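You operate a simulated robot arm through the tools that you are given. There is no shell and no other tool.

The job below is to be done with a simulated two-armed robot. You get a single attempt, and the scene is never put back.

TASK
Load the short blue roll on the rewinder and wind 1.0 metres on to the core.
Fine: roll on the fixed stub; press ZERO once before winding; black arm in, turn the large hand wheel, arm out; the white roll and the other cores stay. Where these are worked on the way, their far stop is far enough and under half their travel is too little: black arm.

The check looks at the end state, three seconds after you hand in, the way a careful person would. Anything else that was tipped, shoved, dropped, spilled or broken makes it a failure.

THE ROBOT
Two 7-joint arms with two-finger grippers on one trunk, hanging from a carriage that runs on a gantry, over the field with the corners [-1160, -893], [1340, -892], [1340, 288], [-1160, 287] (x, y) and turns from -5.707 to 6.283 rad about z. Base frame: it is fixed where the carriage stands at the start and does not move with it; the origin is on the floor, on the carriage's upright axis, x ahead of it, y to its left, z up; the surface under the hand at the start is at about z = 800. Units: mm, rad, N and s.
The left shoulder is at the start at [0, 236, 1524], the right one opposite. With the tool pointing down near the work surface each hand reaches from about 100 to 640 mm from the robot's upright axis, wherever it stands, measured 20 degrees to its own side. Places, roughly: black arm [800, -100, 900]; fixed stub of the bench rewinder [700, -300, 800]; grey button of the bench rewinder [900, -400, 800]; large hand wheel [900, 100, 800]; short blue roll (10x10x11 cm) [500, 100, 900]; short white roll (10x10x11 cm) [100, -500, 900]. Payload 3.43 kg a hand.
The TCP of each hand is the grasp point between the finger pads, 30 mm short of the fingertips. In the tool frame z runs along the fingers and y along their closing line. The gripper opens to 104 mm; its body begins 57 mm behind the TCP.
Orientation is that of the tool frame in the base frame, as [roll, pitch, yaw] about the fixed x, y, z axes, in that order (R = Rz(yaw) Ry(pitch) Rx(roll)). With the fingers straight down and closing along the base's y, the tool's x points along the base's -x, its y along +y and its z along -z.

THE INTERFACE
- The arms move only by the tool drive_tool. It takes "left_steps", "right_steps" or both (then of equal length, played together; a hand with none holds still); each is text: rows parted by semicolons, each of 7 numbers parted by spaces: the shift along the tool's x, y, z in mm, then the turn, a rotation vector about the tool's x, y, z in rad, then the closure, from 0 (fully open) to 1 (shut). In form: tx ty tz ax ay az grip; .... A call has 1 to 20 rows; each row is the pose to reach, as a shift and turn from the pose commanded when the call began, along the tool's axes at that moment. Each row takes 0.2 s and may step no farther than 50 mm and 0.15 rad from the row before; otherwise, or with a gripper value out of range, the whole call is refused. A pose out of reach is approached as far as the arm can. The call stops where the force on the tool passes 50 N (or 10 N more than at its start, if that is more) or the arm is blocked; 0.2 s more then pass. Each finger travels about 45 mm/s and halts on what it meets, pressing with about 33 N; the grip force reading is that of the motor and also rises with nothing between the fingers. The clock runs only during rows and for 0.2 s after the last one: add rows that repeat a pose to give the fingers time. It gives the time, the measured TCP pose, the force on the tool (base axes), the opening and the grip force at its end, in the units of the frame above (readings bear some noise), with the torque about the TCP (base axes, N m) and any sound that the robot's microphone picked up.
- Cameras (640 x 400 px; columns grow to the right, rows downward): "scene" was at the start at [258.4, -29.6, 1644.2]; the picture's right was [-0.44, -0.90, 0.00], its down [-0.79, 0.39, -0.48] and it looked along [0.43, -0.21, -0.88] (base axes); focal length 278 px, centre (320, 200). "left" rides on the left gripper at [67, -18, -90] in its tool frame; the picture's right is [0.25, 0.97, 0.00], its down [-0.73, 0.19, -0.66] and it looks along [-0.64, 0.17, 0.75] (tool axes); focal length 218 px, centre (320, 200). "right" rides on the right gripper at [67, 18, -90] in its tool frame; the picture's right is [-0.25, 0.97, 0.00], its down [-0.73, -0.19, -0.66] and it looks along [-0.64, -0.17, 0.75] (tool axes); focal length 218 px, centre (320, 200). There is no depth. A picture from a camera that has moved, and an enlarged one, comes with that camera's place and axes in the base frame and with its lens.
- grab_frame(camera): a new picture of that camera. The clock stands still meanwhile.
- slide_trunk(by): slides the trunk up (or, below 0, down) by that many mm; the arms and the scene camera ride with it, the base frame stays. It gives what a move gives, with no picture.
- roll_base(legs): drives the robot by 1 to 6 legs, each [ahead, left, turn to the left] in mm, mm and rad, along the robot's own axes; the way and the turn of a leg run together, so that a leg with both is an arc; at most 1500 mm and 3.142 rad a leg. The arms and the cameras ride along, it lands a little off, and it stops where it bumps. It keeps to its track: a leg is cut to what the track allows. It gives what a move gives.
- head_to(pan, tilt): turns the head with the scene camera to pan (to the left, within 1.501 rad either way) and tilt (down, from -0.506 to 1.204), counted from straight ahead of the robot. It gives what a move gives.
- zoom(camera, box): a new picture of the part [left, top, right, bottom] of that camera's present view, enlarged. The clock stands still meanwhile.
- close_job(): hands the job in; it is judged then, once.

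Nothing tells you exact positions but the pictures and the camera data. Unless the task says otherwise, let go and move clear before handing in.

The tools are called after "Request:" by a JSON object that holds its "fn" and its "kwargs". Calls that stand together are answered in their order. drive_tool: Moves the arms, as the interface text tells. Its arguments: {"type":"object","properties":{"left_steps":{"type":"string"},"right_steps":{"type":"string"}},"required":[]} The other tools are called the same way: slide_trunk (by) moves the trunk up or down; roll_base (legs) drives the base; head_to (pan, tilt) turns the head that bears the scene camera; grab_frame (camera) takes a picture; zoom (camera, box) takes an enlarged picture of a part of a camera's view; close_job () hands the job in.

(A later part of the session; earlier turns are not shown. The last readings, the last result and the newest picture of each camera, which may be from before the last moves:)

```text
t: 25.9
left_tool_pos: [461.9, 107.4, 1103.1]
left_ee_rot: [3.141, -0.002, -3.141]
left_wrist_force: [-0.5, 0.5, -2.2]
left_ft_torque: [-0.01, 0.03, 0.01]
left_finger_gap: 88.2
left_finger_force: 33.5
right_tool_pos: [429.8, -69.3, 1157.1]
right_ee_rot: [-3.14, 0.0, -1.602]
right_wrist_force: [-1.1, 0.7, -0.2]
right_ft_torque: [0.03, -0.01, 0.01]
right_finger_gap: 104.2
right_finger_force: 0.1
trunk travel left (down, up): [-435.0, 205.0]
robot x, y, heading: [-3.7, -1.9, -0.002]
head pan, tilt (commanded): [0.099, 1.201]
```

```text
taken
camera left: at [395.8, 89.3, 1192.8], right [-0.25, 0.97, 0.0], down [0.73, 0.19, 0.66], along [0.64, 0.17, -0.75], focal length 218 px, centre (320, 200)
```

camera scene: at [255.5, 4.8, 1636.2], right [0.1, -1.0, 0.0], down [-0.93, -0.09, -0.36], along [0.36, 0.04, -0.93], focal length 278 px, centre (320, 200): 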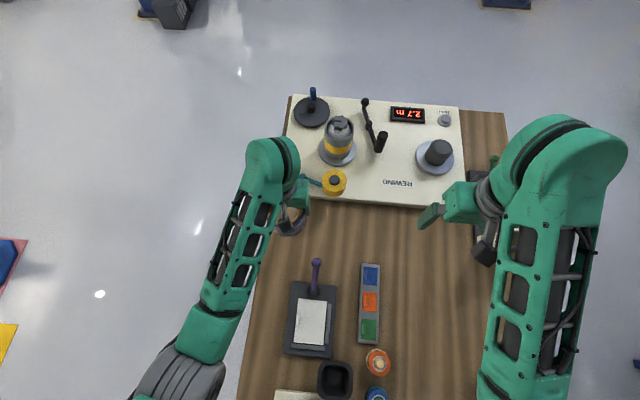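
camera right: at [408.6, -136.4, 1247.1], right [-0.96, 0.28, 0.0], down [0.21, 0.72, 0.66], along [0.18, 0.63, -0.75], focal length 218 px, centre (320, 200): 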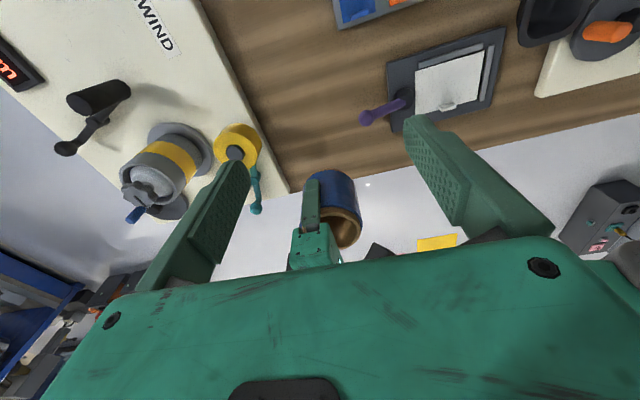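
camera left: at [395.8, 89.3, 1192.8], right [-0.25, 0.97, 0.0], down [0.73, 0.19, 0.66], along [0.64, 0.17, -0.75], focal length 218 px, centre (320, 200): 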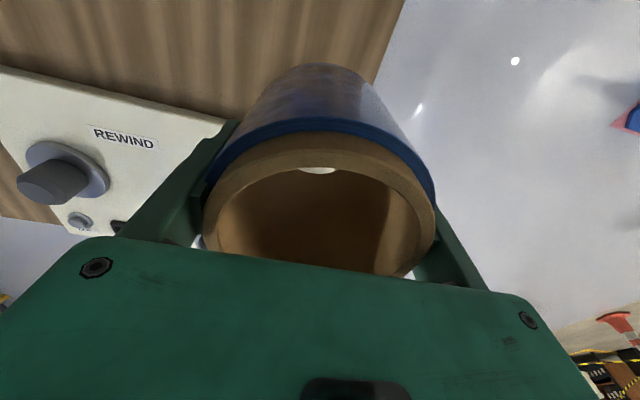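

The roll is secure at height. I'll drive toward the stub in two short legs.

Request:
{"fn": "roll_base", "kwargs": {"legs": [[120, -215, 0], [120, -215, 0]]}}

Request:
{"fn": "grab_frame", "kwargs": {"camera": "right"}}

Request:
{"fn": "grab_frame", "kwargs": {"camera": "left"}}

Request:
{"fn": "grab_frame", "kwargs": {"camera": "scene"}}

```text
t: 29.2
left_tool_pos: [698.9, -339.8, 1103.6]
left_ee_rot: [-3.14, -0.002, 3.129]
left_wrist_force: [-0.2, -0.3, -2.5]
left_ft_torque: [0.0, 0.01, 0.0]
left_finger_gap: 87.8
left_finger_force: 32.8
right_tool_pos: [664.1, -517.1, 1156.8]
right_ee_rot: [3.141, 0.0, -1.614]
right_wrist_force: [0.8, -1.0, 0.1]
right_ft_torque: [0.0, -0.01, -0.01]
right_finger_gap: 103.9
right_finger_force: 0.1
trunk travel left (down, up): [-435.0, 205.0]
robot x, y, heading: [234.9, -440.2, -0.016]
head pan, tilt (commanded): [0.099, 1.201]
```

```text
taken
camera right: at [642.4, -582.7, 1247.1], right [-0.96, 0.29, 0.0], down [0.22, 0.72, 0.66], along [0.19, 0.63, -0.75], focal length 218 px, centre (320, 200)
```

right: 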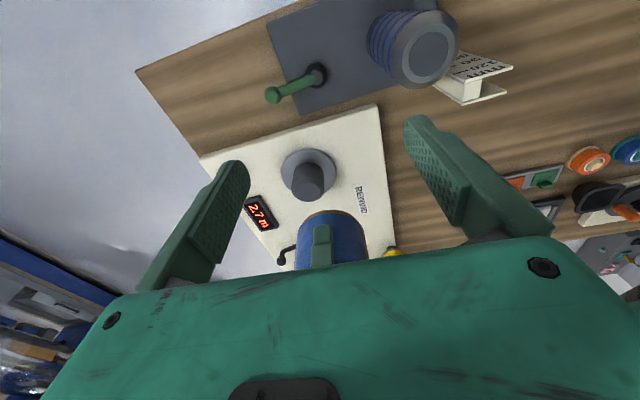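

```text
taken
camera left: at [632.5, -356.9, 1192.8], right [-0.24, 0.97, 0.0], down [0.73, 0.18, 0.66], along [0.64, 0.16, -0.75], focal length 218 px, centre (320, 200)
```

left: 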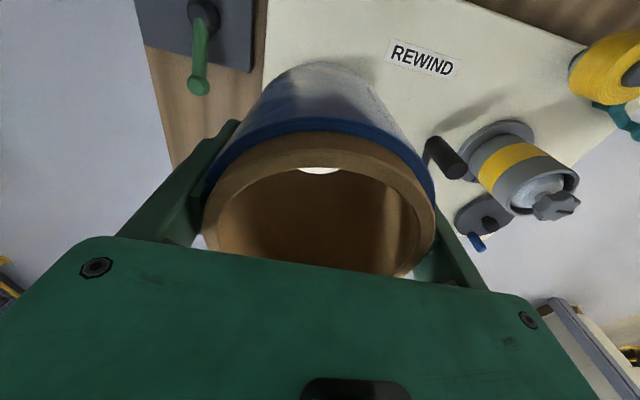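

```text
taken
camera scene: at [491.1, -439.5, 1636.3], right [0.09, -1.0, 0.0], down [-0.93, -0.08, -0.36], along [0.36, 0.03, -0.93], focal length 278 px, centre (320, 200)
```

scene: 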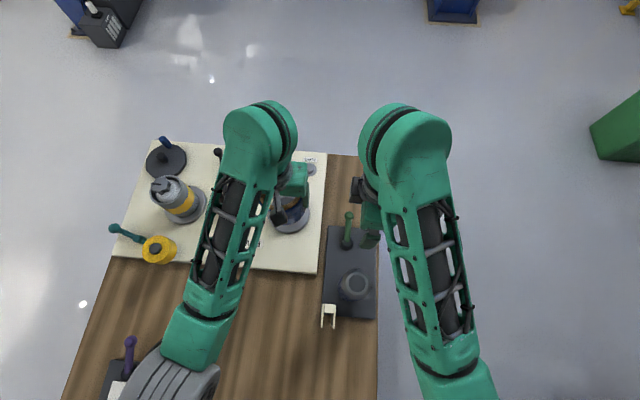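

The roll is hanging near the stub and the right camera sees both. I'll zoom in there to locate the stub precisely.

Request:
{"fn": "zoom", "kwargs": {"camera": "right", "box": [240, 120, 400, 270]}}

Request:
{"fn": "zoom", "kwargs": {"camera": "scene", "box": [210, 130, 350, 260]}}

```text
2.67 times, centred on (320, 195) of right
camera zoom: at [642.4, -582.7, 1247.1], right [-0.96, 0.29, 0.0], down [0.22, 0.72, 0.66], along [0.19, 0.63, -0.75], focal length 582 px, centre (320, 213)
```

zoom: 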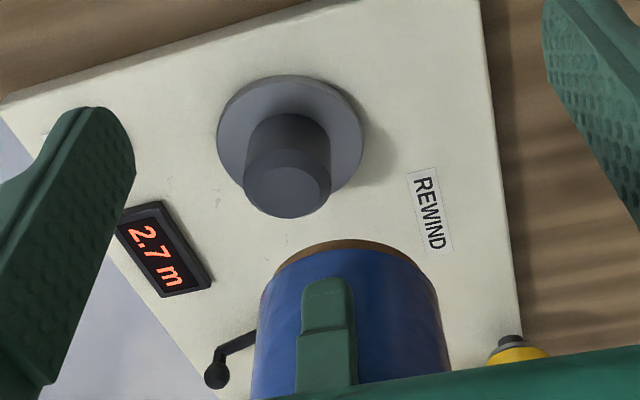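

```text
3.08 times, centred on (280, 195) of scene
camera zoom: at [491.1, -439.5, 1636.3], right [0.09, -1.0, 0.0], down [-0.93, -0.08, -0.36], along [0.36, 0.03, -0.93], focal length 856 px, centre (443, 215)
```

zoom: 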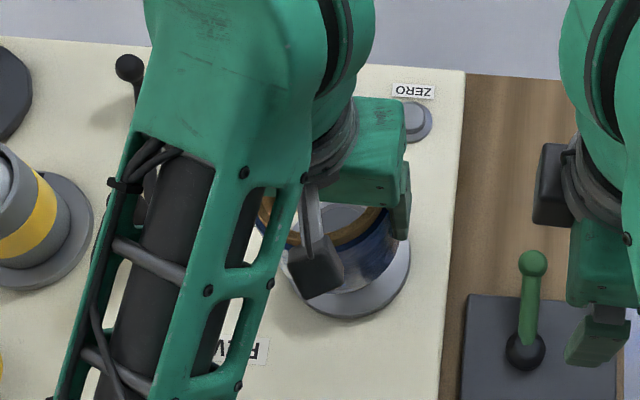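

By triangulation the stub is near [747, -321], its top at z ≈ 898 and its flange at z ≈ 835. I'll bring the roll over it, with its bottom about 15 mm above the stub, and check from the right camera.

Request:
{"fn": "drive_tool", "kwargs": {"left_steps": "-16 6.5 0 0 0 0 0.3; -32 13 0 0 0 0 0.3; -48.8 19.6 0 0 0 0 0.3; -48.8 19.6 25 0 0 0 0.3; -48.8 19.6 50 0 0 0 0.3; -48.8 19.6 75 0 0 0 0.3; -48.8 19.6 95 0 0 0 0.3; -48.8 19.6 110 0 0 0 0.3; -48.8 19.6 110 0 0 0 0.3"}}

Request:
{"fn": "grab_frame", "kwargs": {"camera": "right"}}

Request:
{"fn": "zoom", "kwargs": {"camera": "right", "box": [240, 120, 400, 270]}}

Request:
{"fn": "zoom", "kwargs": {"camera": "left", "box": [160, 30, 480, 290]}}

```text
t: 31.2
left_tool_pos: [748.2, -321.4, 991.5]
left_ee_rot: [3.141, 0.0, 3.128]
left_wrist_force: [-0.8, -0.4, -2.2]
left_ft_torque: [0.0, -0.03, -0.05]
left_finger_gap: 88.3
left_finger_force: 32.7
right_tool_pos: [664.4, -515.3, 1157.2]
right_ee_rot: [3.14, 0.0, -1.613]
right_wrist_force: [-0.3, 0.4, -0.3]
right_ft_torque: [-0.01, -0.05, -0.01]
right_finger_gap: 104.2
right_finger_force: 0.1
trunk travel left (down, up): [-435.0, 205.0]
robot x, y, heading: [238.9, -438.7, -0.013]
head pan, tilt (commanded): [0.099, 1.201]
```

```text
taken
camera right: at [642.2, -582.4, 1247.0], right [-0.96, 0.29, 0.0], down [0.22, 0.72, 0.66], along [0.19, 0.63, -0.75], focal length 218 px, centre (320, 200)
```

right: 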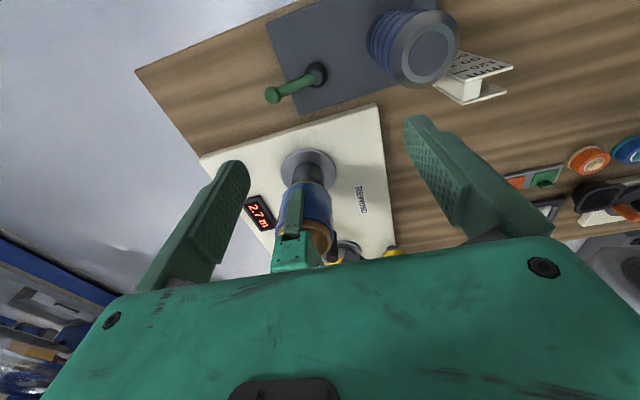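

```text
2.67 times, centred on (320, 195) of right
camera zoom: at [642.2, -582.4, 1247.0], right [-0.96, 0.29, 0.0], down [0.22, 0.72, 0.66], along [0.19, 0.63, -0.75], focal length 582 px, centre (320, 213)
```

zoom: 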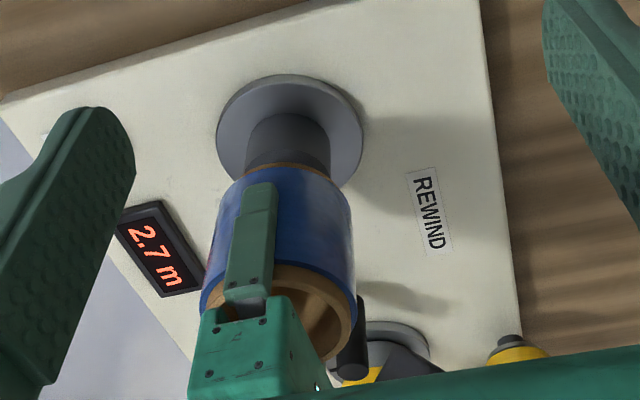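

```text
1.54 times, centred on (320, 160) of left
camera zoom: at [680.7, -337.6, 1082.2], right [-0.24, 0.97, 0.0], down [0.73, 0.18, 0.66], along [0.64, 0.16, -0.75], focal length 336 px, centre (320, 262)
```

zoom: 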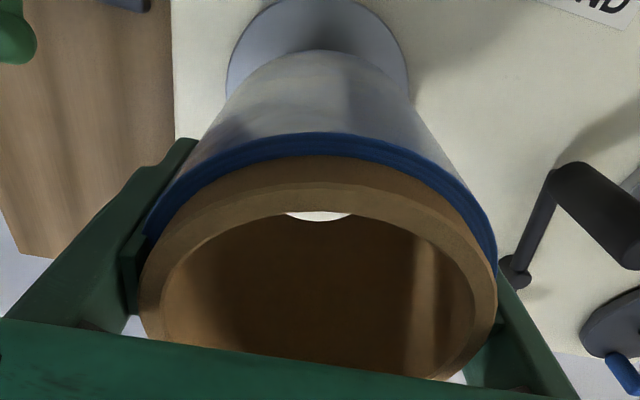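

Laterally the roll and stub look aligned to about 1 mm. I'll check the flange edges against the roll more finely before lowering.

Request:
{"fn": "zoom", "kwargs": {"camera": "left", "box": [240, 10, 400, 110]}}

Request:
{"fn": "zoom", "kwargs": {"camera": "right", "box": [270, 130, 370, 230]}}

```text
4.00 times, centred on (320, 60) of left
camera zoom: at [680.7, -337.6, 1082.2], right [-0.24, 0.97, 0.0], down [0.73, 0.18, 0.66], along [0.64, 0.16, -0.75], focal length 873 px, centre (320, 760)
```

zoom: 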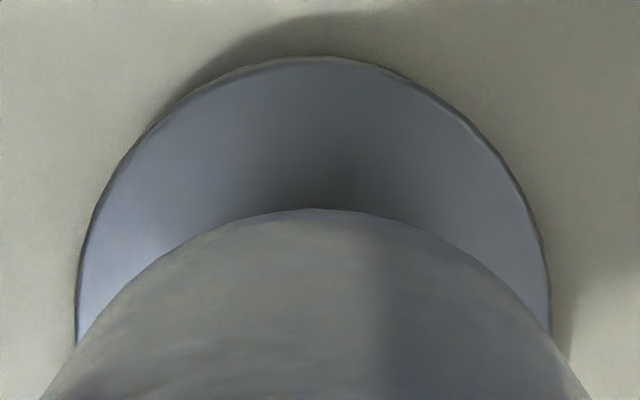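

```text
4.00 times, centred on (320, 180) of right
camera zoom: at [642.2, -582.4, 1247.0], right [-0.96, 0.29, 0.0], down [0.22, 0.72, 0.66], along [0.19, 0.63, -0.75], focal length 873 px, centre (320, 280)
```

zoom: 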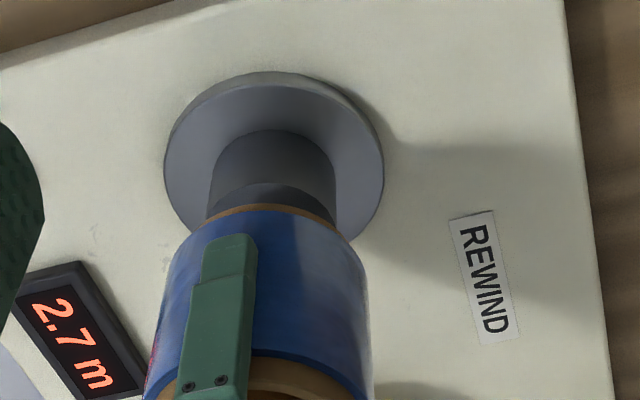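

The roll sits about 1 mm too far to +y and 1.5 mm short in x. I'll correct that and lower to just above the stub top.

Request:
{"fn": "drive_tool", "kwargs": {"left_steps": "-1.5 -1 5 0 0 0 0.3; -1.5 -1 10 0 0 0 0.3; -1.5 -1 15 0 0 0 0.3; -1.5 -1 15 0 0 0 0.3"}}

Request:
{"fn": "zoom", "kwargs": {"camera": "left", "box": [240, 10, 400, 110]}}

Request:
{"fn": "zoom", "kwargs": {"camera": "right", "box": [270, 130, 370, 230]}}

```text
t: 32.2
left_tool_pos: [749.5, -324.1, 977.8]
left_ee_rot: [-3.141, 0.0, 3.128]
left_wrist_force: [0.0, 0.2, -2.6]
left_ft_torque: [-0.01, -0.04, -0.05]
left_finger_gap: 88.2
left_finger_force: 33.3
right_tool_pos: [664.0, -515.2, 1157.0]
right_ee_rot: [-3.141, 0.001, -1.614]
right_wrist_force: [-0.3, 0.1, -0.9]
right_ft_torque: [0.02, 0.0, 0.01]
right_finger_gap: 104.0
right_finger_force: 0.2
trunk travel left (down, up): [-435.0, 205.0]
robot x, y, heading: [235.4, -441.6, -0.018]
head pan, tilt (commanded): [0.099, 1.201]
```

```text
4.00 times, centred on (320, 60) of left
camera zoom: at [681.9, -339.4, 1066.7], right [-0.24, 0.97, 0.0], down [0.73, 0.18, 0.66], along [0.64, 0.16, -0.75], focal length 873 px, centre (320, 760)
```

zoom: 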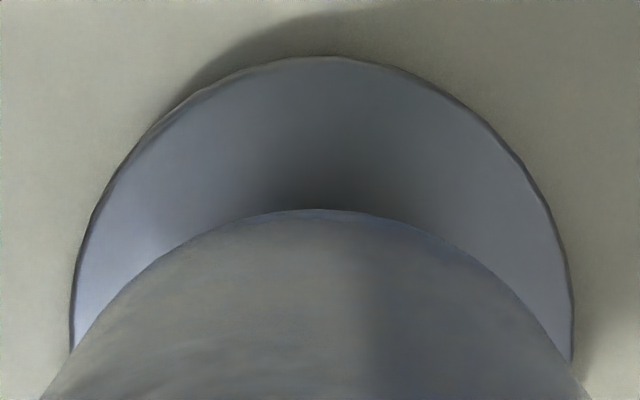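

```text
4.00 times, centred on (320, 180) of right
camera zoom: at [642.2, -582.4, 1247.0], right [-0.96, 0.29, 0.0], down [0.22, 0.72, 0.66], along [0.19, 0.63, -0.75], focal length 873 px, centre (320, 280)
```

zoom: 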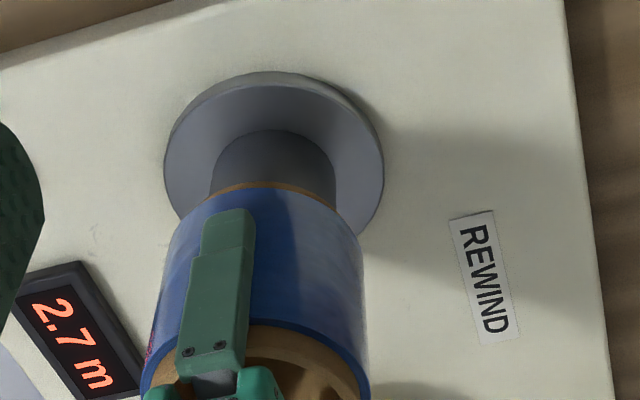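

X is aligned now, and y overshot by about 1 mm. I'll nudge it back and lower in small steps, watching the force.

Request:
{"fn": "drive_tool", "kwargs": {"left_steps": "0 1.1 0 0 0 0 0.3; 0 1.1 2 0 0 0 0.3; 0 1.1 4 0 0 0 0.3; 0 1.1 6 0 0 0 0.3; 0 1.1 8 0 0 0 0.3; 0 1.1 10 0 0 0 0.3"}}

Request:
{"fn": "zoom", "kwargs": {"camera": "left", "box": [240, 10, 400, 110]}}

Request:
{"fn": "zoom", "kwargs": {"camera": "right", "box": [270, 130, 370, 230]}}

```text
t: 33.6
left_tool_pos: [749.5, -320.6, 966.8]
left_ee_rot: [-3.141, -0.002, 3.13]
left_wrist_force: [0.5, -0.4, -2.3]
left_ft_torque: [0.02, 0.01, 0.02]
left_finger_gap: 88.1
left_finger_force: 33.3
right_tool_pos: [664.2, -515.7, 1157.1]
right_ee_rot: [3.142, 0.001, -1.615]
right_wrist_force: [0.0, -0.8, 0.7]
right_ft_torque: [-0.02, 0.01, -0.02]
right_finger_gap: 104.1
right_finger_force: 0.0
trunk travel left (down, up): [-435.0, 205.0]
robot x, y, heading: [234.9, -443.4, -0.01]
head pan, tilt (commanded): [0.099, 1.201]
```

```text
4.00 times, centred on (320, 60) of left
camera zoom: at [682.6, -337.5, 1057.0], right [-0.24, 0.97, 0.0], down [0.73, 0.18, 0.66], along [0.64, 0.16, -0.75], focal length 873 px, centre (320, 760)
```

zoom: 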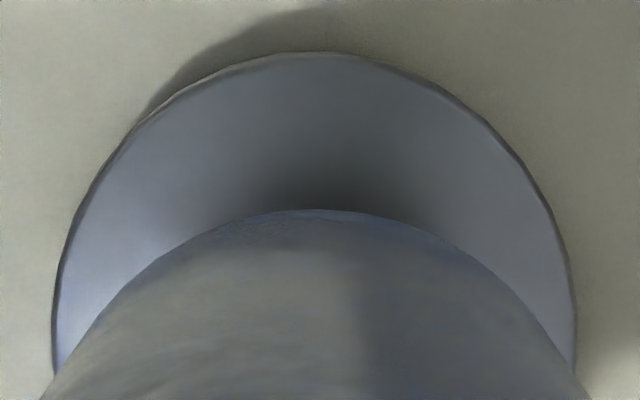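

```text
4.00 times, centred on (320, 180) of right
camera zoom: at [642.2, -582.4, 1247.0], right [-0.96, 0.29, 0.0], down [0.22, 0.72, 0.66], along [0.19, 0.63, -0.75], focal length 873 px, centre (320, 280)
```

zoom: 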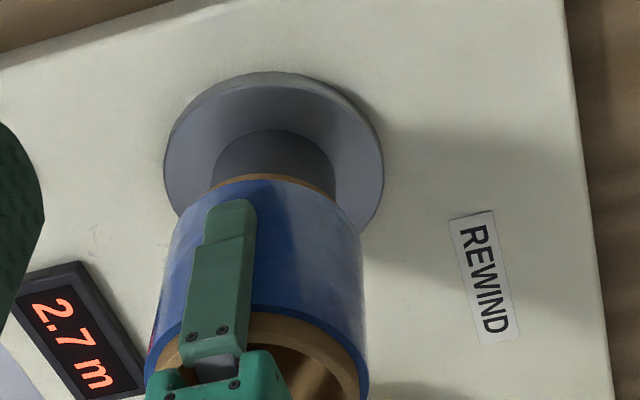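

No contact yet and the alignment is under 1 mm off. I'll keep lowering gently.

Request:
{"fn": "drive_tool", "kwargs": {"left_steps": "0 0 3 0 0 0 0.3; 0 0 6 0 0 0 0.3; 0 0 9 0 0 0 0.3; 0 0 12 0 0 0 0.3; 0 0 15 0 0 0 0.3; 0 0 15 0 0 0 0.3"}}

Request:
{"fn": "zoom", "kwargs": {"camera": "left", "box": [160, 10, 480, 290]}}

Request:
{"fn": "zoom", "kwargs": {"camera": "right", "box": [270, 130, 370, 230]}}

```text
t: 35.0
left_tool_pos: [748.9, -322.2, 952.2]
left_ee_rot: [-3.14, 0.0, 3.129]
left_wrist_force: [-1.0, -0.2, -2.2]
left_ft_torque: [0.02, 0.02, -0.03]
left_finger_gap: 88.4
left_finger_force: 33.2
right_tool_pos: [663.9, -517.2, 1156.7]
right_ee_rot: [-3.141, -0.001, -1.614]
right_wrist_force: [0.3, -0.1, 0.6]
right_ft_torque: [-0.03, 0.02, -0.02]
right_finger_gap: 103.9
right_finger_force: 0.0
trunk travel left (down, up): [-435.0, 205.0]
robot x, y, heading: [237.0, -443.2, -0.011]
head pan, tilt (commanded): [0.099, 1.201]
```

```text
1.43 times, centred on (320, 150) of left
camera zoom: at [681.7, -337.7, 1042.1], right [-0.24, 0.97, 0.0], down [0.73, 0.18, 0.66], along [0.64, 0.16, -0.75], focal length 312 px, centre (320, 271)
```

zoom: 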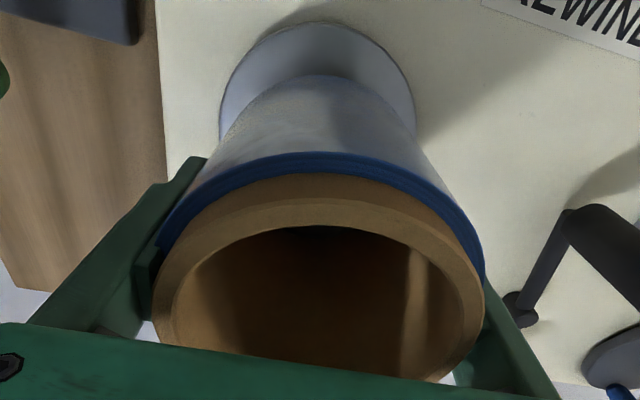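

```text
4.00 times, centred on (320, 180) of right
camera zoom: at [642.2, -582.4, 1247.0], right [-0.96, 0.29, 0.0], down [0.22, 0.72, 0.66], along [0.19, 0.63, -0.75], focal length 873 px, centre (320, 280)
```

zoom: 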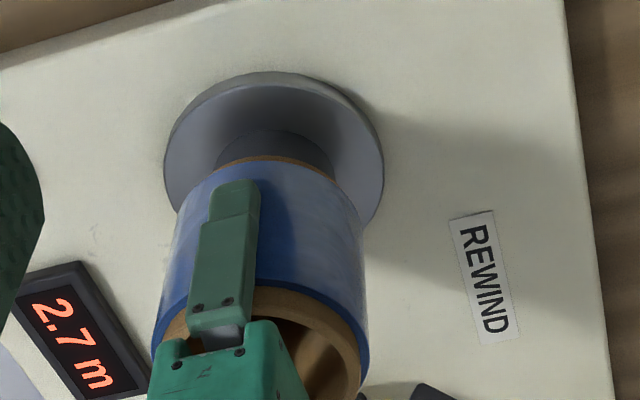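

It is sliding over the stub with no side force. I'll continue down toward the flange.

Request:
{"fn": "drive_tool", "kwargs": {"left_steps": "0 0 4 0 0 0 0.3; 0 0 8 0 0 0 0.3; 0 0 12 0 0 0 0.3; 0 0 16 0 0 0 0.3; 0 0 20 0 0 0 0.3; 0 0 24 0 0 0 0.3; 0 0 28 0 0 0 0.3; 0 0 32 0 0 0 0.3; 0 0 32 0 0 0 0.3"}}

Request:
{"fn": "zoom", "kwargs": {"camera": "right", "box": [270, 130, 370, 230]}}

Request:
{"fn": "zoom", "kwargs": {"camera": "left", "box": [160, 10, 480, 290]}}

```text
t: 37.0
left_tool_pos: [749.6, -322.2, 920.6]
left_ee_rot: [3.14, 0.002, 3.129]
left_wrist_force: [-0.2, -0.1, -2.1]
left_ft_torque: [0.05, 0.02, -0.02]
left_finger_gap: 88.1
left_finger_force: 33.0
right_tool_pos: [664.1, -515.4, 1156.9]
right_ee_rot: [3.14, -0.001, -1.615]
right_wrist_force: [-0.1, -0.1, -0.4]
right_ft_torque: [0.0, 0.02, -0.03]
right_finger_gap: 104.1
right_finger_force: 0.0
trunk travel left (down, up): [-435.0, 205.0]
robot x, y, heading: [236.5, -438.7, -0.015]
head pan, tilt (commanded): [0.099, 1.201]
```

```text
4.00 times, centred on (320, 180) of right
camera zoom: at [642.2, -582.4, 1247.0], right [-0.96, 0.29, 0.0], down [0.22, 0.72, 0.66], along [0.19, 0.63, -0.75], focal length 873 px, centre (320, 280)
```

zoom: 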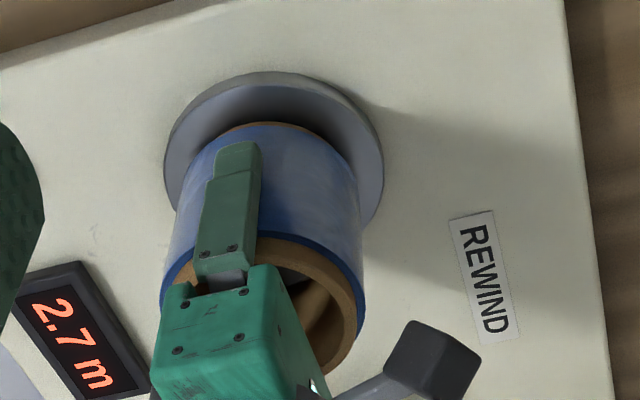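

```text
1.43 times, centred on (320, 150) of left
camera zoom: at [682.2, -338.3, 1010.5], right [-0.24, 0.97, 0.0], down [0.73, 0.18, 0.66], along [0.64, 0.16, -0.75], focal length 312 px, centre (320, 271)
```

zoom: 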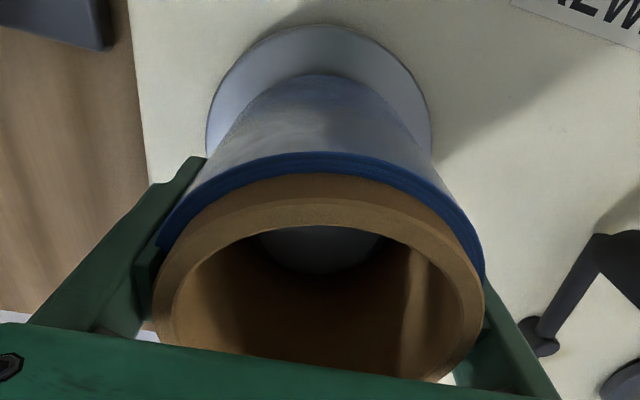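

The stub's top now shows inside the bore. I'll go down the last stretch to the flange in small steps.

Request:
{"fn": "drive_tool", "kwargs": {"left_steps": "0 0 3 0 0 0 0.3; 0 0 6 0 0 0 0.3; 0 0 9 0 0 0 0.3; 0 0 11 0 0 0 0.3; 0 0 11 0 0 0 0.3"}}

```text
t: 38.2
left_tool_pos: [753.0, -321.9, 913.4]
left_ee_rot: [-3.14, 0.005, 3.129]
left_wrist_force: [-3.4, -0.8, 17.9]
left_ft_torque: [0.22, -0.15, -0.01]
left_finger_gap: 88.3
left_finger_force: 32.9
right_tool_pos: [664.5, -516.7, 1157.6]
right_ee_rot: [-3.14, 0.002, -1.614]
right_wrist_force: [-0.9, -0.8, -0.2]
right_ft_torque: [0.0, 0.0, 0.0]
right_finger_gap: 104.0
right_finger_force: 0.1
trunk travel left (down, up): [-435.0, 205.0]
robot x, y, heading: [236.6, -440.4, -0.011]
head pan, tilt (commanded): [0.099, 1.201]
```

Contact came at about the expected flange height. I'll check it visually before releasing.

Request:
{"fn": "zoom", "kwargs": {"camera": "right", "box": [270, 130, 370, 230]}}

Request:
{"fn": "zoom", "kwargs": {"camera": "left", "box": [240, 10, 400, 110]}}

```text
4.00 times, centred on (320, 180) of right
camera zoom: at [642.9, -582.4, 1247.4], right [-0.96, 0.29, 0.0], down [0.22, 0.72, 0.66], along [0.19, 0.63, -0.75], focal length 873 px, centre (320, 280)
```

zoom: 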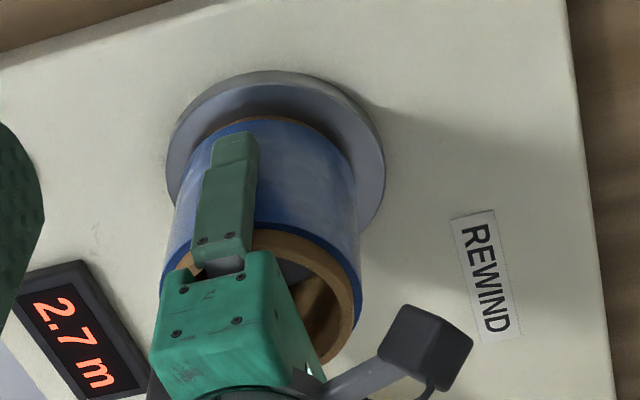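

```text
4.00 times, centred on (320, 60) of left
camera zoom: at [684.8, -338.2, 1001.2], right [-0.24, 0.97, 0.0], down [0.73, 0.18, 0.66], along [0.64, 0.16, -0.75], focal length 873 px, centre (320, 760)
```

zoom: 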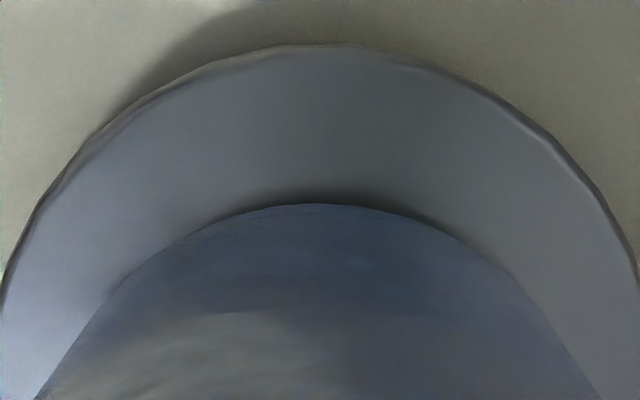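

It looks seated. I'll ease the pressure and open the fingers.

Request:
{"fn": "drive_tool", "kwargs": {"left_steps": "0 0 -2.5 0 0 0 0.3; 0 0 -2.5 0 0 0 0.2; 0 0 -2.5 0 0 0 0.12; 0 0 -2.5 0 0 0 0.06; 0 0 -2.5 0 0 0 0; 0 0 -2.5 0 0 0 0; 0 0 -2.5 0 0 0 0"}}

Request:
{"fn": "zoom", "kwargs": {"camera": "right", "box": [270, 130, 370, 230]}}

Request:
{"fn": "grab_frame", "kwargs": {"camera": "left"}}

```text
t: 39.8
left_tool_pos: [749.3, -320.7, 912.3]
left_ee_rot: [3.141, 0.001, 3.129]
left_wrist_force: [0.1, 0.2, -0.7]
left_ft_torque: [-0.04, -0.02, -0.02]
left_finger_gap: 103.9
left_finger_force: 0.1
right_tool_pos: [662.9, -515.9, 1156.3]
right_ee_rot: [-3.14, 0.0, -1.614]
right_wrist_force: [-0.4, -0.4, 0.0]
right_ft_torque: [-0.03, -0.01, 0.04]
right_finger_gap: 104.0
right_finger_force: 0.0
trunk travel left (down, up): [-435.0, 205.0]
robot x, y, heading: [233.4, -438.8, -0.011]
head pan, tilt (commanded): [0.099, 1.201]
```

```text
4.00 times, centred on (320, 180) of right
camera zoom: at [642.3, -582.4, 1247.0], right [-0.96, 0.29, 0.0], down [0.22, 0.72, 0.66], along [0.19, 0.63, -0.75], focal length 873 px, centre (320, 280)
```

zoom: 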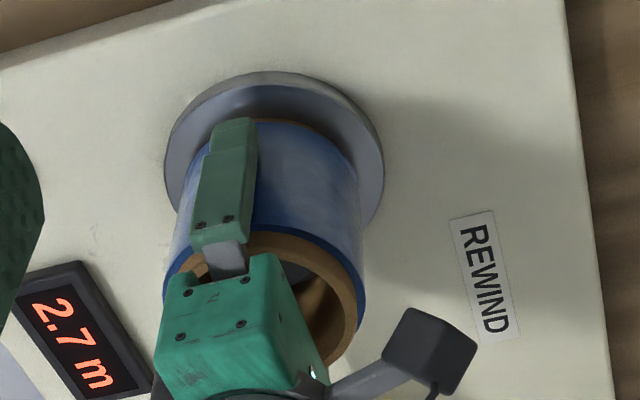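

```text
taken
camera left: at [682.9, -336.9, 1001.9], right [-0.24, 0.97, 0.0], down [0.73, 0.18, 0.66], along [0.64, 0.16, -0.75], focal length 218 px, centre (320, 200)
```

left: 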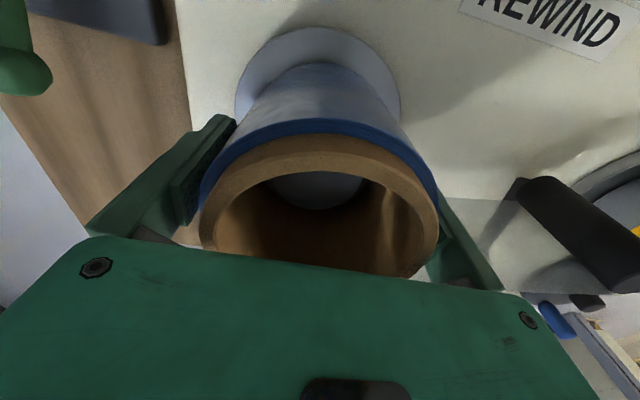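

The roll is on the stub and the fingers are open and centred. I'll raise the hand straight up and clear.

Request:
{"fn": "drive_tool", "kwargs": {"left_steps": "0 0 -8 0 0 0 0; 0 0 -18 0 0 0 0; 0 0 -30 0 0 0 0; 0 0 -45 0 0 0 0; 0 0 -65 0 0 0 0; 0 0 -90 0 0 0 0; 0 0 -120 0 0 0 0; 0 0 -150 0 0 0 0; 0 0 -180 0 0 0 0; 0 0 -210 0 0 0 0; 0 0 -210 0 0 0 0"}}

Request:
{"fn": "zoom", "kwargs": {"camera": "right", "box": [240, 120, 400, 270]}}

Request:
{"fn": "grab_frame", "kwargs": {"camera": "left"}}

```text
t: 42.2
left_tool_pos: [750.9, -326.6, 1122.5]
left_ee_rot: [-3.141, 0.0, 3.128]
left_wrist_force: [-0.7, -0.4, -0.6]
left_ft_torque: [-0.04, 0.03, 0.0]
left_finger_gap: 104.0
left_finger_force: 0.0
right_tool_pos: [663.7, -515.3, 1156.7]
right_ee_rot: [3.14, -0.001, -1.613]
right_wrist_force: [0.3, 0.4, -0.5]
right_ft_torque: [0.0, -0.01, 0.02]
right_finger_gap: 104.2
right_finger_force: 0.1
trunk travel left (down, up): [-435.0, 205.0]
robot x, y, heading: [236.0, -438.2, -0.013]
head pan, tilt (commanded): [0.099, 1.201]
```

```text
2.67 times, centred on (320, 195) of right
camera zoom: at [642.4, -582.5, 1247.0], right [-0.96, 0.29, 0.0], down [0.22, 0.72, 0.66], along [0.19, 0.63, -0.75], focal length 582 px, centre (320, 213)
```

zoom: 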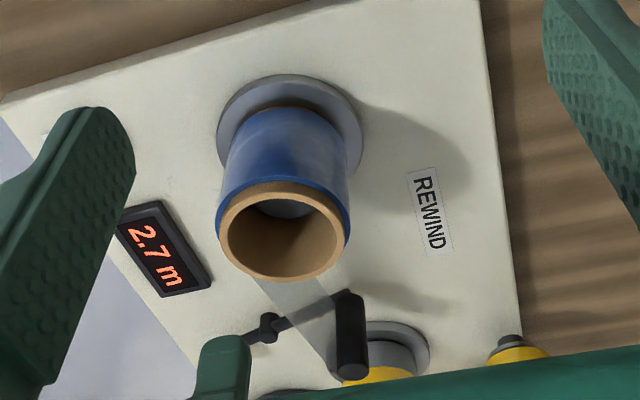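

```text
taken
camera left: at [682.8, -341.7, 1211.3], right [-0.24, 0.97, 0.0], down [0.73, 0.18, 0.66], along [0.64, 0.16, -0.75], focal length 218 px, centre (320, 200)
```

left: 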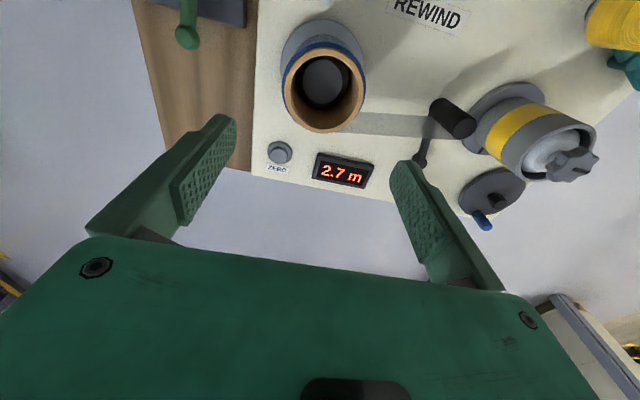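

The roll is seated on the stub and a film strip now runs toward the core. Next I'll drive so the right hand can reach ZERO and the left hand the wheel and black arm.

Request:
{"fn": "roll_base", "kwargs": {"legs": [[115, 157, 0.007], [113, 155, 0.006]]}}

Request:
{"fn": "head_to", "kwargs": {"pan": 0.0, "tilt": 1.0}}

Request:
{"fn": "grab_frame", "kwargs": {"camera": "scene"}}

Request:
{"fn": "grab_frame", "kwargs": {"camera": "right"}}

Request:
{"fn": "grab_frame", "kwargs": {"camera": "left"}}

```text
t: 44.9
left_tool_pos: [976.7, -8.5, 1121.7]
left_ee_rot: [3.141, 0.001, -3.137]
left_wrist_force: [0.0, 0.0, 0.1]
left_ft_torque: [-0.01, -0.03, -0.06]
left_finger_gap: 103.9
left_finger_force: 0.0
right_tool_pos: [893.0, -198.4, 1157.0]
right_ee_rot: [3.141, -0.001, -1.596]
right_wrist_force: [-0.3, -0.4, -0.1]
right_ft_torque: [-0.03, 0.05, 0.02]
right_finger_gap: 103.9
right_finger_force: 0.0
trunk travel left (down, up): [-435.0, 205.0]
robot x, y, heading: [464.5, -134.6, 0.005]
head pan, tilt (commanded): [0.099, 1.201]
```

```text
t: 45.6
left_tool_pos: [976.5, -6.9, 1121.2]
left_ee_rot: [-3.141, -0.001, -3.136]
left_wrist_force: [0.0, -0.2, 0.2]
left_ft_torque: [-0.02, -0.02, -0.01]
left_finger_gap: 103.8
left_finger_force: 0.0
right_tool_pos: [894.9, -198.9, 1156.7]
right_ee_rot: [3.141, 0.0, -1.595]
right_wrist_force: [-0.5, -0.4, 0.0]
right_ft_torque: [0.03, -0.03, 0.0]
right_finger_gap: 104.1
right_finger_force: 0.0
trunk travel left (down, up): [-435.0, 205.0]
robot x, y, heading: [463.7, -133.5, 0.009]
head pan, tilt (commanded): [0.0, 1.0]
```

```text
taken
camera scene: at [734.1, -131.2, 1648.8], right [0.01, -1.0, 0.0], down [-0.84, -0.01, -0.54], along [0.54, 0.0, -0.84], focal length 278 px, centre (320, 200)
```

scene: 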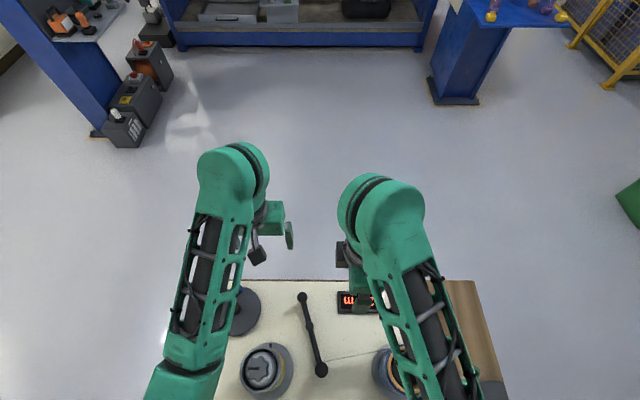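

```text
taken
camera right: at [873.8, -266.2, 1247.0], right [-0.96, 0.28, 0.0], down [0.21, 0.72, 0.66], along [0.18, 0.63, -0.75], focal length 218 px, centre (320, 200)
```

right: 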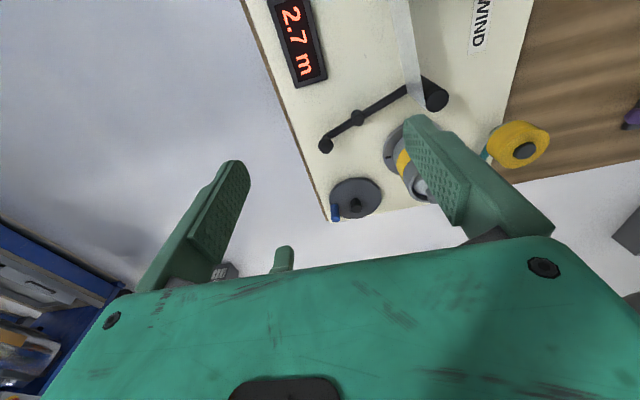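

```text
taken
camera left: at [910.1, -24.7, 1211.2], right [-0.26, 0.97, 0.0], down [0.73, 0.19, 0.66], along [0.63, 0.17, -0.75], focal length 218 px, centre (320, 200)
```

left: 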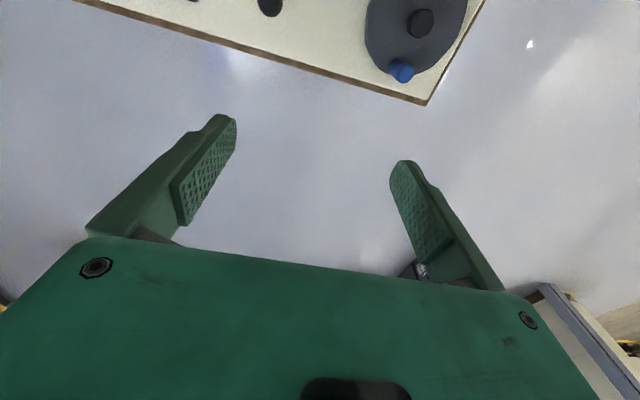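

Next is the ZERO button with the right hand: I'll bring it over with the fingers closed and the yaw turned back, staying high, and look.

Request:
{"fn": "drive_tool", "kwargs": {"right_steps": "15 0 0 0 0 0.14 0.2; 30 0 0 0 0 0.28 0.4; 45 0 5 0 0 0.42 0.6; 60 0 10 0 0 0.56 0.8; 75 0 20 0 0 0.70 1; 90 0 35 0 0 0.84 1; 105 -0.5 50 0 0 0.98 1; 120 -1 65 0 0 1.12 1; 135 -1 80 0 0 1.26 1; 150 -1 95 0 0 1.40 1; 164 -1 110 0 0 1.54 1; 164 -1 110 0 0 1.59 1; 164 -1 110 0 0 1.59 1"}}

Request:
{"fn": "grab_frame", "kwargs": {"camera": "right"}}

Request:
{"fn": "grab_frame", "kwargs": {"camera": "scene"}}

```text
t: 48.4
left_tool_pos: [976.9, -7.6, 1122.6]
left_ee_rot: [-3.141, 0.0, -3.137]
left_wrist_force: [0.1, 0.3, 0.5]
left_ft_torque: [0.01, -0.04, -0.01]
left_finger_gap: 103.8
left_finger_force: 0.0
right_tool_pos: [892.7, -362.6, 1046.6]
right_ee_rot: [-3.141, 0.0, 3.098]
right_wrist_force: [0.6, 0.5, 0.0]
right_ft_torque: [0.01, 0.01, 0.01]
right_finger_gap: 0.0
right_finger_force: 32.5
trunk travel left (down, up): [-435.0, 205.0]
robot x, y, heading: [466.6, -131.9, 0.008]
head pan, tilt (commanded): [0.0, 1.0]
```

```text
taken
camera right: at [824.4, -342.9, 1136.4], right [0.3, 0.95, 0.0], down [0.72, -0.22, 0.66], along [0.63, -0.2, -0.75], focal length 218 px, centre (320, 200)
```

right: 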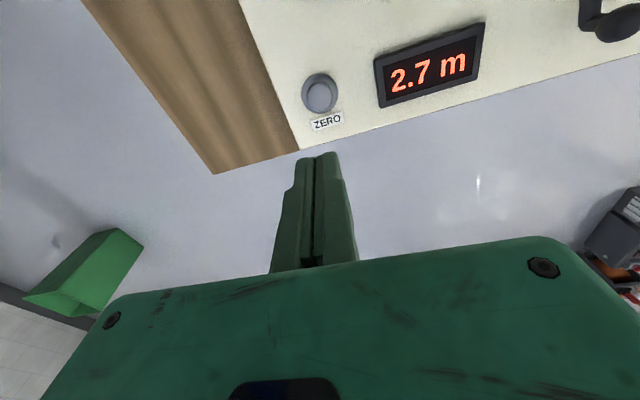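

```text
taken
camera scene: at [734.1, -131.2, 1648.9], right [0.01, -1.0, 0.0], down [-0.84, 0.0, -0.54], along [0.54, 0.0, -0.84], focal length 278 px, centre (320, 200)
```

scene: 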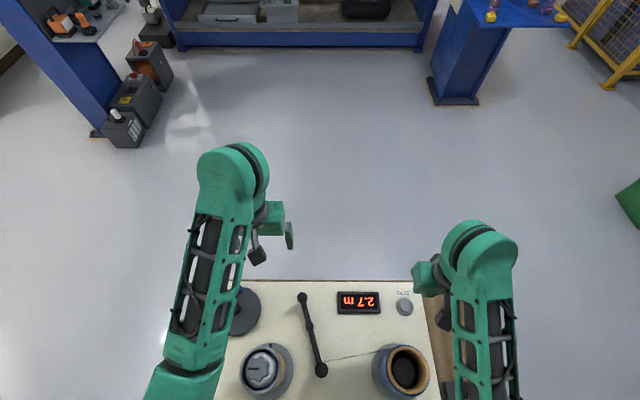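

I can see the button below the closed fingertips. I'll zoom to pin down its centre.

Request:
{"fn": "zoom", "kwargs": {"camera": "right", "box": [260, 50, 380, 150]}}

Request:
{"fn": "zoom", "kwargs": {"camera": "scene", "box": [220, 270, 460, 400]}}

```text
4.00 times, centred on (320, 100) of right
camera zoom: at [824.4, -342.9, 1136.4], right [0.3, 0.95, 0.0], down [0.72, -0.22, 0.66], along [0.63, -0.2, -0.75], focal length 873 px, centre (320, 600)
```

zoom: 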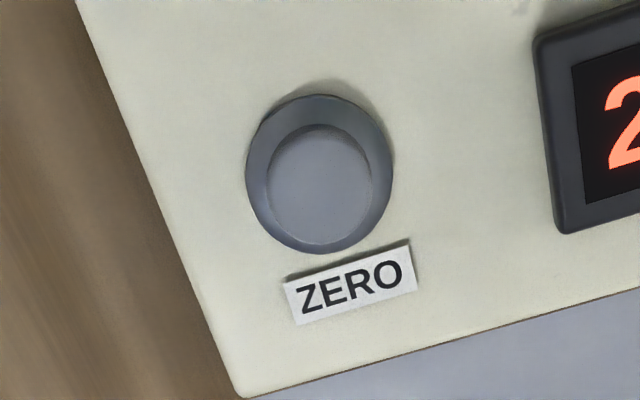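

```text
2.67 times, centred on (340, 335) of scene
camera zoom: at [734.1, -131.2, 1648.9], right [0.01, -1.0, 0.0], down [-0.84, 0.0, -0.54], along [0.54, 0.0, -0.84], focal length 741 px, centre (267, -160)
```

zoom: 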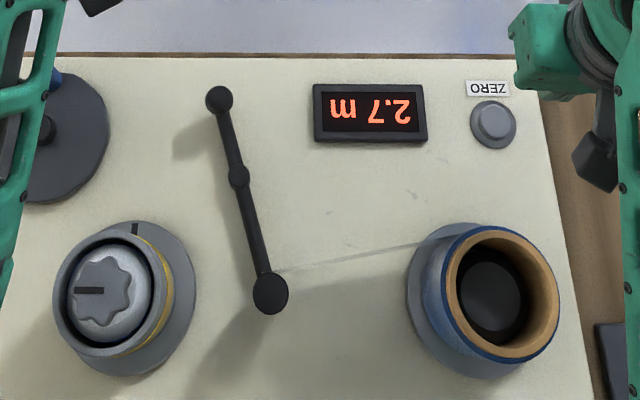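

The button cap is about 14 mm ahead and 4 mm to the right of the fingertips, with its top near z ≈ 845–850. I'll shift and descend to hover above it.

Request:
{"fn": "drive_tool", "kwargs": {"right_steps": "-7 -2 20 0 0 0 1; -13.7 -3.4 45 0 0 0 1; -13.7 -3.4 75 0 0 0 1; -13.7 -3.4 105 0 0 0 1; -13.7 -3.4 135 0 0 0 1; -13.7 -3.4 150 0 0 0 1; -13.7 -3.4 150 0 0 0 1"}}

Request:
{"fn": "grab_frame", "kwargs": {"camera": "right"}}

Request:
{"fn": "zoom", "kwargs": {"camera": "scene", "box": [340, 260, 480, 360]}}

```text
t: 50.0
left_tool_pos: [975.6, -6.9, 1122.9]
left_ee_rot: [-3.14, 0.0, -3.136]
left_wrist_force: [0.7, 0.1, -0.4]
left_ft_torque: [0.01, 0.01, 0.0]
left_finger_gap: 104.0
left_finger_force: 0.1
right_tool_pos: [903.4, -366.8, 894.0]
right_ee_rot: [3.141, 0.001, 3.097]
right_wrist_force: [-0.7, 0.1, 0.7]
right_ft_torque: [-0.03, 0.0, 0.02]
right_finger_gap: 0.0
right_finger_force: 33.0
trunk travel left (down, up): [-435.0, 205.0]
robot x, y, heading: [465.9, -131.3, 0.011]
head pan, tilt (commanded): [0.0, 1.0]
```

```text
taken
camera right: at [836.1, -346.4, 984.3], right [0.3, 0.96, 0.0], down [0.72, -0.22, 0.66], along [0.63, -0.19, -0.75], focal length 218 px, centre (320, 200)
```

right: 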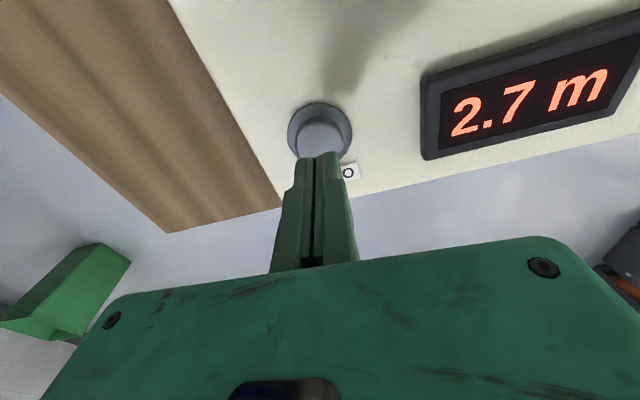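

```text
4.00 times, centred on (410, 310) of scene
camera zoom: at [734.1, -131.3, 1648.9], right [0.01, -1.0, 0.0], down [-0.84, 0.0, -0.54], along [0.54, 0.0, -0.84], focal length 1112 px, centre (-40, -240)
```

zoom: 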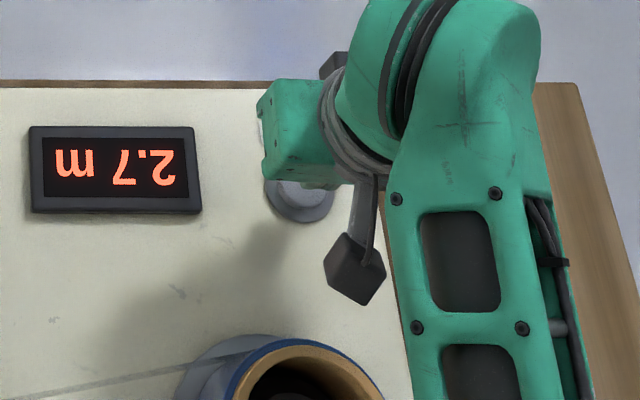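

The fingertips are right over the button. I'll press straight down in small steps and watch the display.

Request:
{"fn": "drive_tool", "kwargs": {"right_steps": "0 0 5 0 0 0 1; 0 0 10 0 0 0 1; 0 0 13 0 0 0 1; 0 0 16 0 0 0 1; 0 0 19 0 0 0 1; 0 0 21 0 0 0 1"}}

Request:
{"fn": "grab_frame", "kwargs": {"camera": "right"}}

```text
t: 51.4
left_tool_pos: [978.2, -8.6, 1121.6]
left_ee_rot: [3.141, 0.0, -3.137]
left_wrist_force: [0.0, -0.1, 0.2]
left_ft_torque: [-0.01, 0.01, -0.05]
left_finger_gap: 103.9
left_finger_force: 0.0
right_tool_pos: [904.6, -368.1, 875.6]
right_ee_rot: [3.141, 0.0, 3.098]
right_wrist_force: [-0.7, 0.5, 0.0]
right_ft_torque: [0.02, 0.03, -0.01]
right_finger_gap: 0.1
right_finger_force: 33.5
trunk travel left (down, up): [-435.0, 205.0]
robot x, y, heading: [460.5, -132.7, 0.0]
head pan, tilt (commanded): [0.0, 1.0]
```

```text
taken
camera right: at [837.2, -347.5, 965.6], right [0.3, 0.96, 0.0], down [0.72, -0.22, 0.66], along [0.63, -0.19, -0.75], focal length 218 px, centre (320, 200)
```

right: 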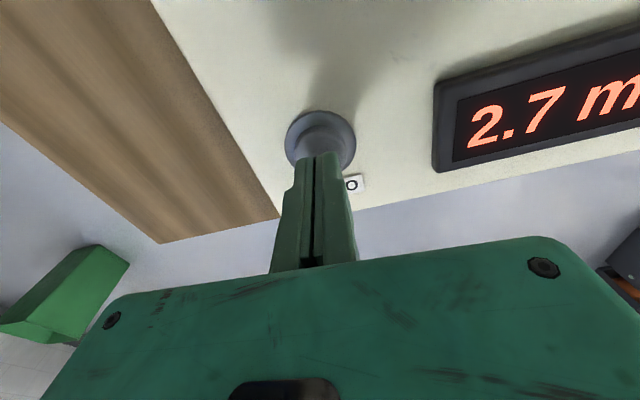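

Request:
{"fn": "drive_tool", "kwargs": {"right_steps": "0 0 2 0 0 0 1; 0 0 4 0 0 0 1; 0 0 6 0 0 0 1; 0 0 6 0 0 0 1"}}

Request:
{"fn": "grab_frame", "kwargs": {"camera": "right"}}

```text
t: 52.4
left_tool_pos: [976.0, -7.1, 1121.0]
left_ee_rot: [-3.141, -0.001, -3.136]
left_wrist_force: [0.3, 0.5, 0.4]
left_ft_torque: [0.01, -0.03, -0.01]
left_finger_gap: 104.3
left_finger_force: 0.1
right_tool_pos: [904.8, -366.4, 869.7]
right_ee_rot: [3.141, 0.001, 3.099]
right_wrist_force: [0.8, 0.8, 0.4]
right_ft_torque: [-0.03, 0.01, -0.02]
right_finger_gap: 0.0
right_finger_force: 33.0
trunk travel left (down, up): [-435.0, 205.0]
robot x, y, heading: [462.7, -131.9, 0.007]
head pan, tilt (commanded): [0.0, 1.0]
```

```text
taken
camera right: at [837.5, -346.8, 959.6], right [0.3, 0.96, 0.0], down [0.72, -0.22, 0.66], along [0.63, -0.19, -0.75], focal length 218 px, centre (320, 200)
```

right: 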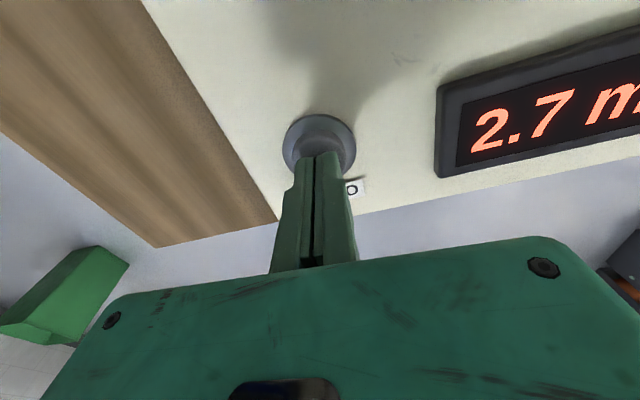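

No contact yet, so the cap is lower than I took it to be. I'll continue down.

Request:
{"fn": "drive_tool", "kwargs": {"right_steps": "0 0 2 0 0 0 1; 0 0 4 0 0 0 1; 0 0 6 0 0 0 1; 0 0 6 0 0 0 1"}}

Request:
{"fn": "grab_frame", "kwargs": {"camera": "right"}}

```text
t: 53.4
left_tool_pos: [977.6, -7.9, 1121.2]
left_ee_rot: [-3.141, -0.001, -3.135]
left_wrist_force: [0.0, -0.3, 0.0]
left_ft_torque: [-0.02, 0.04, 0.0]
left_finger_gap: 103.8
left_finger_force: 0.1
right_tool_pos: [904.7, -367.4, 865.0]
right_ee_rot: [3.141, 0.0, 3.097]
right_wrist_force: [0.2, -0.1, 2.1]
right_ft_torque: [-0.01, 0.0, 0.04]
right_finger_gap: 5.9
right_finger_force: 34.4
trunk travel left (down, up): [-435.0, 205.0]
robot x, y, heading: [465.2, -132.7, 0.004]
head pan, tilt (commanded): [0.0, 1.0]
```

```text
taken
camera right: at [837.9, -347.2, 954.0], right [0.3, 0.96, 0.0], down [0.72, -0.22, 0.66], along [0.63, -0.19, -0.75], focal length 218 px, centre (320, 200)
```

right: 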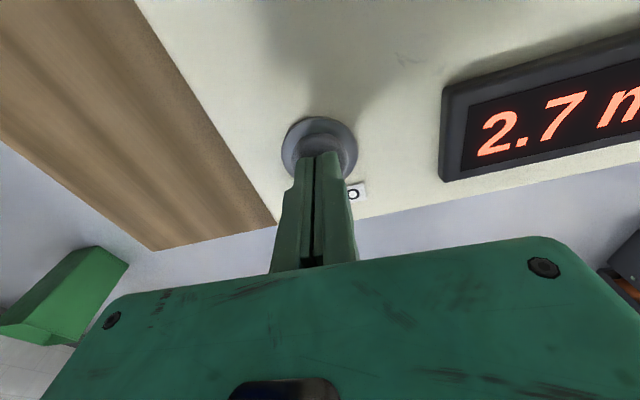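

The fingers have touched the cap. I'll press a little further.

Request:
{"fn": "drive_tool", "kwargs": {"right_steps": "0 0 1.5 0 0 0 1; 0 0 3 0 0 0 1; 0 0 3 0 0 0 1"}}

Request:
{"fn": "grab_frame", "kwargs": {"camera": "right"}}

```text
t: 54.2
left_tool_pos: [977.1, -7.2, 1121.5]
left_ee_rot: [-3.14, 0.0, -3.136]
left_wrist_force: [0.0, 0.6, -0.1]
left_ft_torque: [0.01, -0.02, -0.05]
left_finger_gap: 104.1
left_finger_force: 0.1
right_tool_pos: [904.6, -365.9, 862.2]
right_ee_rot: [3.141, 0.001, 3.097]
right_wrist_force: [2.1, -0.8, 4.7]
right_ft_torque: [0.0, -0.04, 0.02]
right_finger_gap: 5.9
right_finger_force: 34.7
trunk travel left (down, up): [-435.0, 205.0]
robot x, y, heading: [465.2, -132.7, 0.006]
head pan, tilt (commanded): [0.0, 1.0]
heard: click
```

```text
taken
camera right: at [837.5, -347.2, 951.3], right [0.3, 0.96, 0.0], down [0.72, -0.22, 0.66], along [0.63, -0.19, -0.75], focal length 218 px, centre (320, 200)
```

right: 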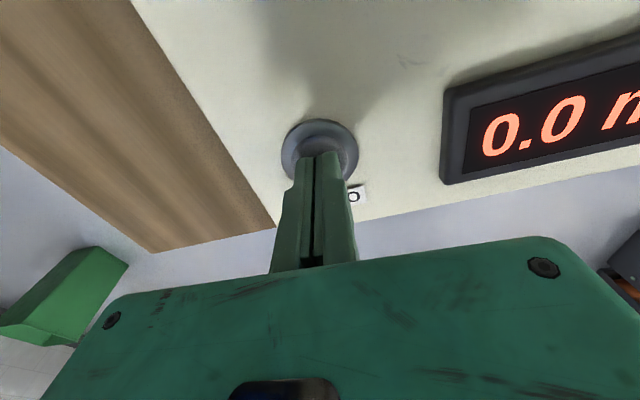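

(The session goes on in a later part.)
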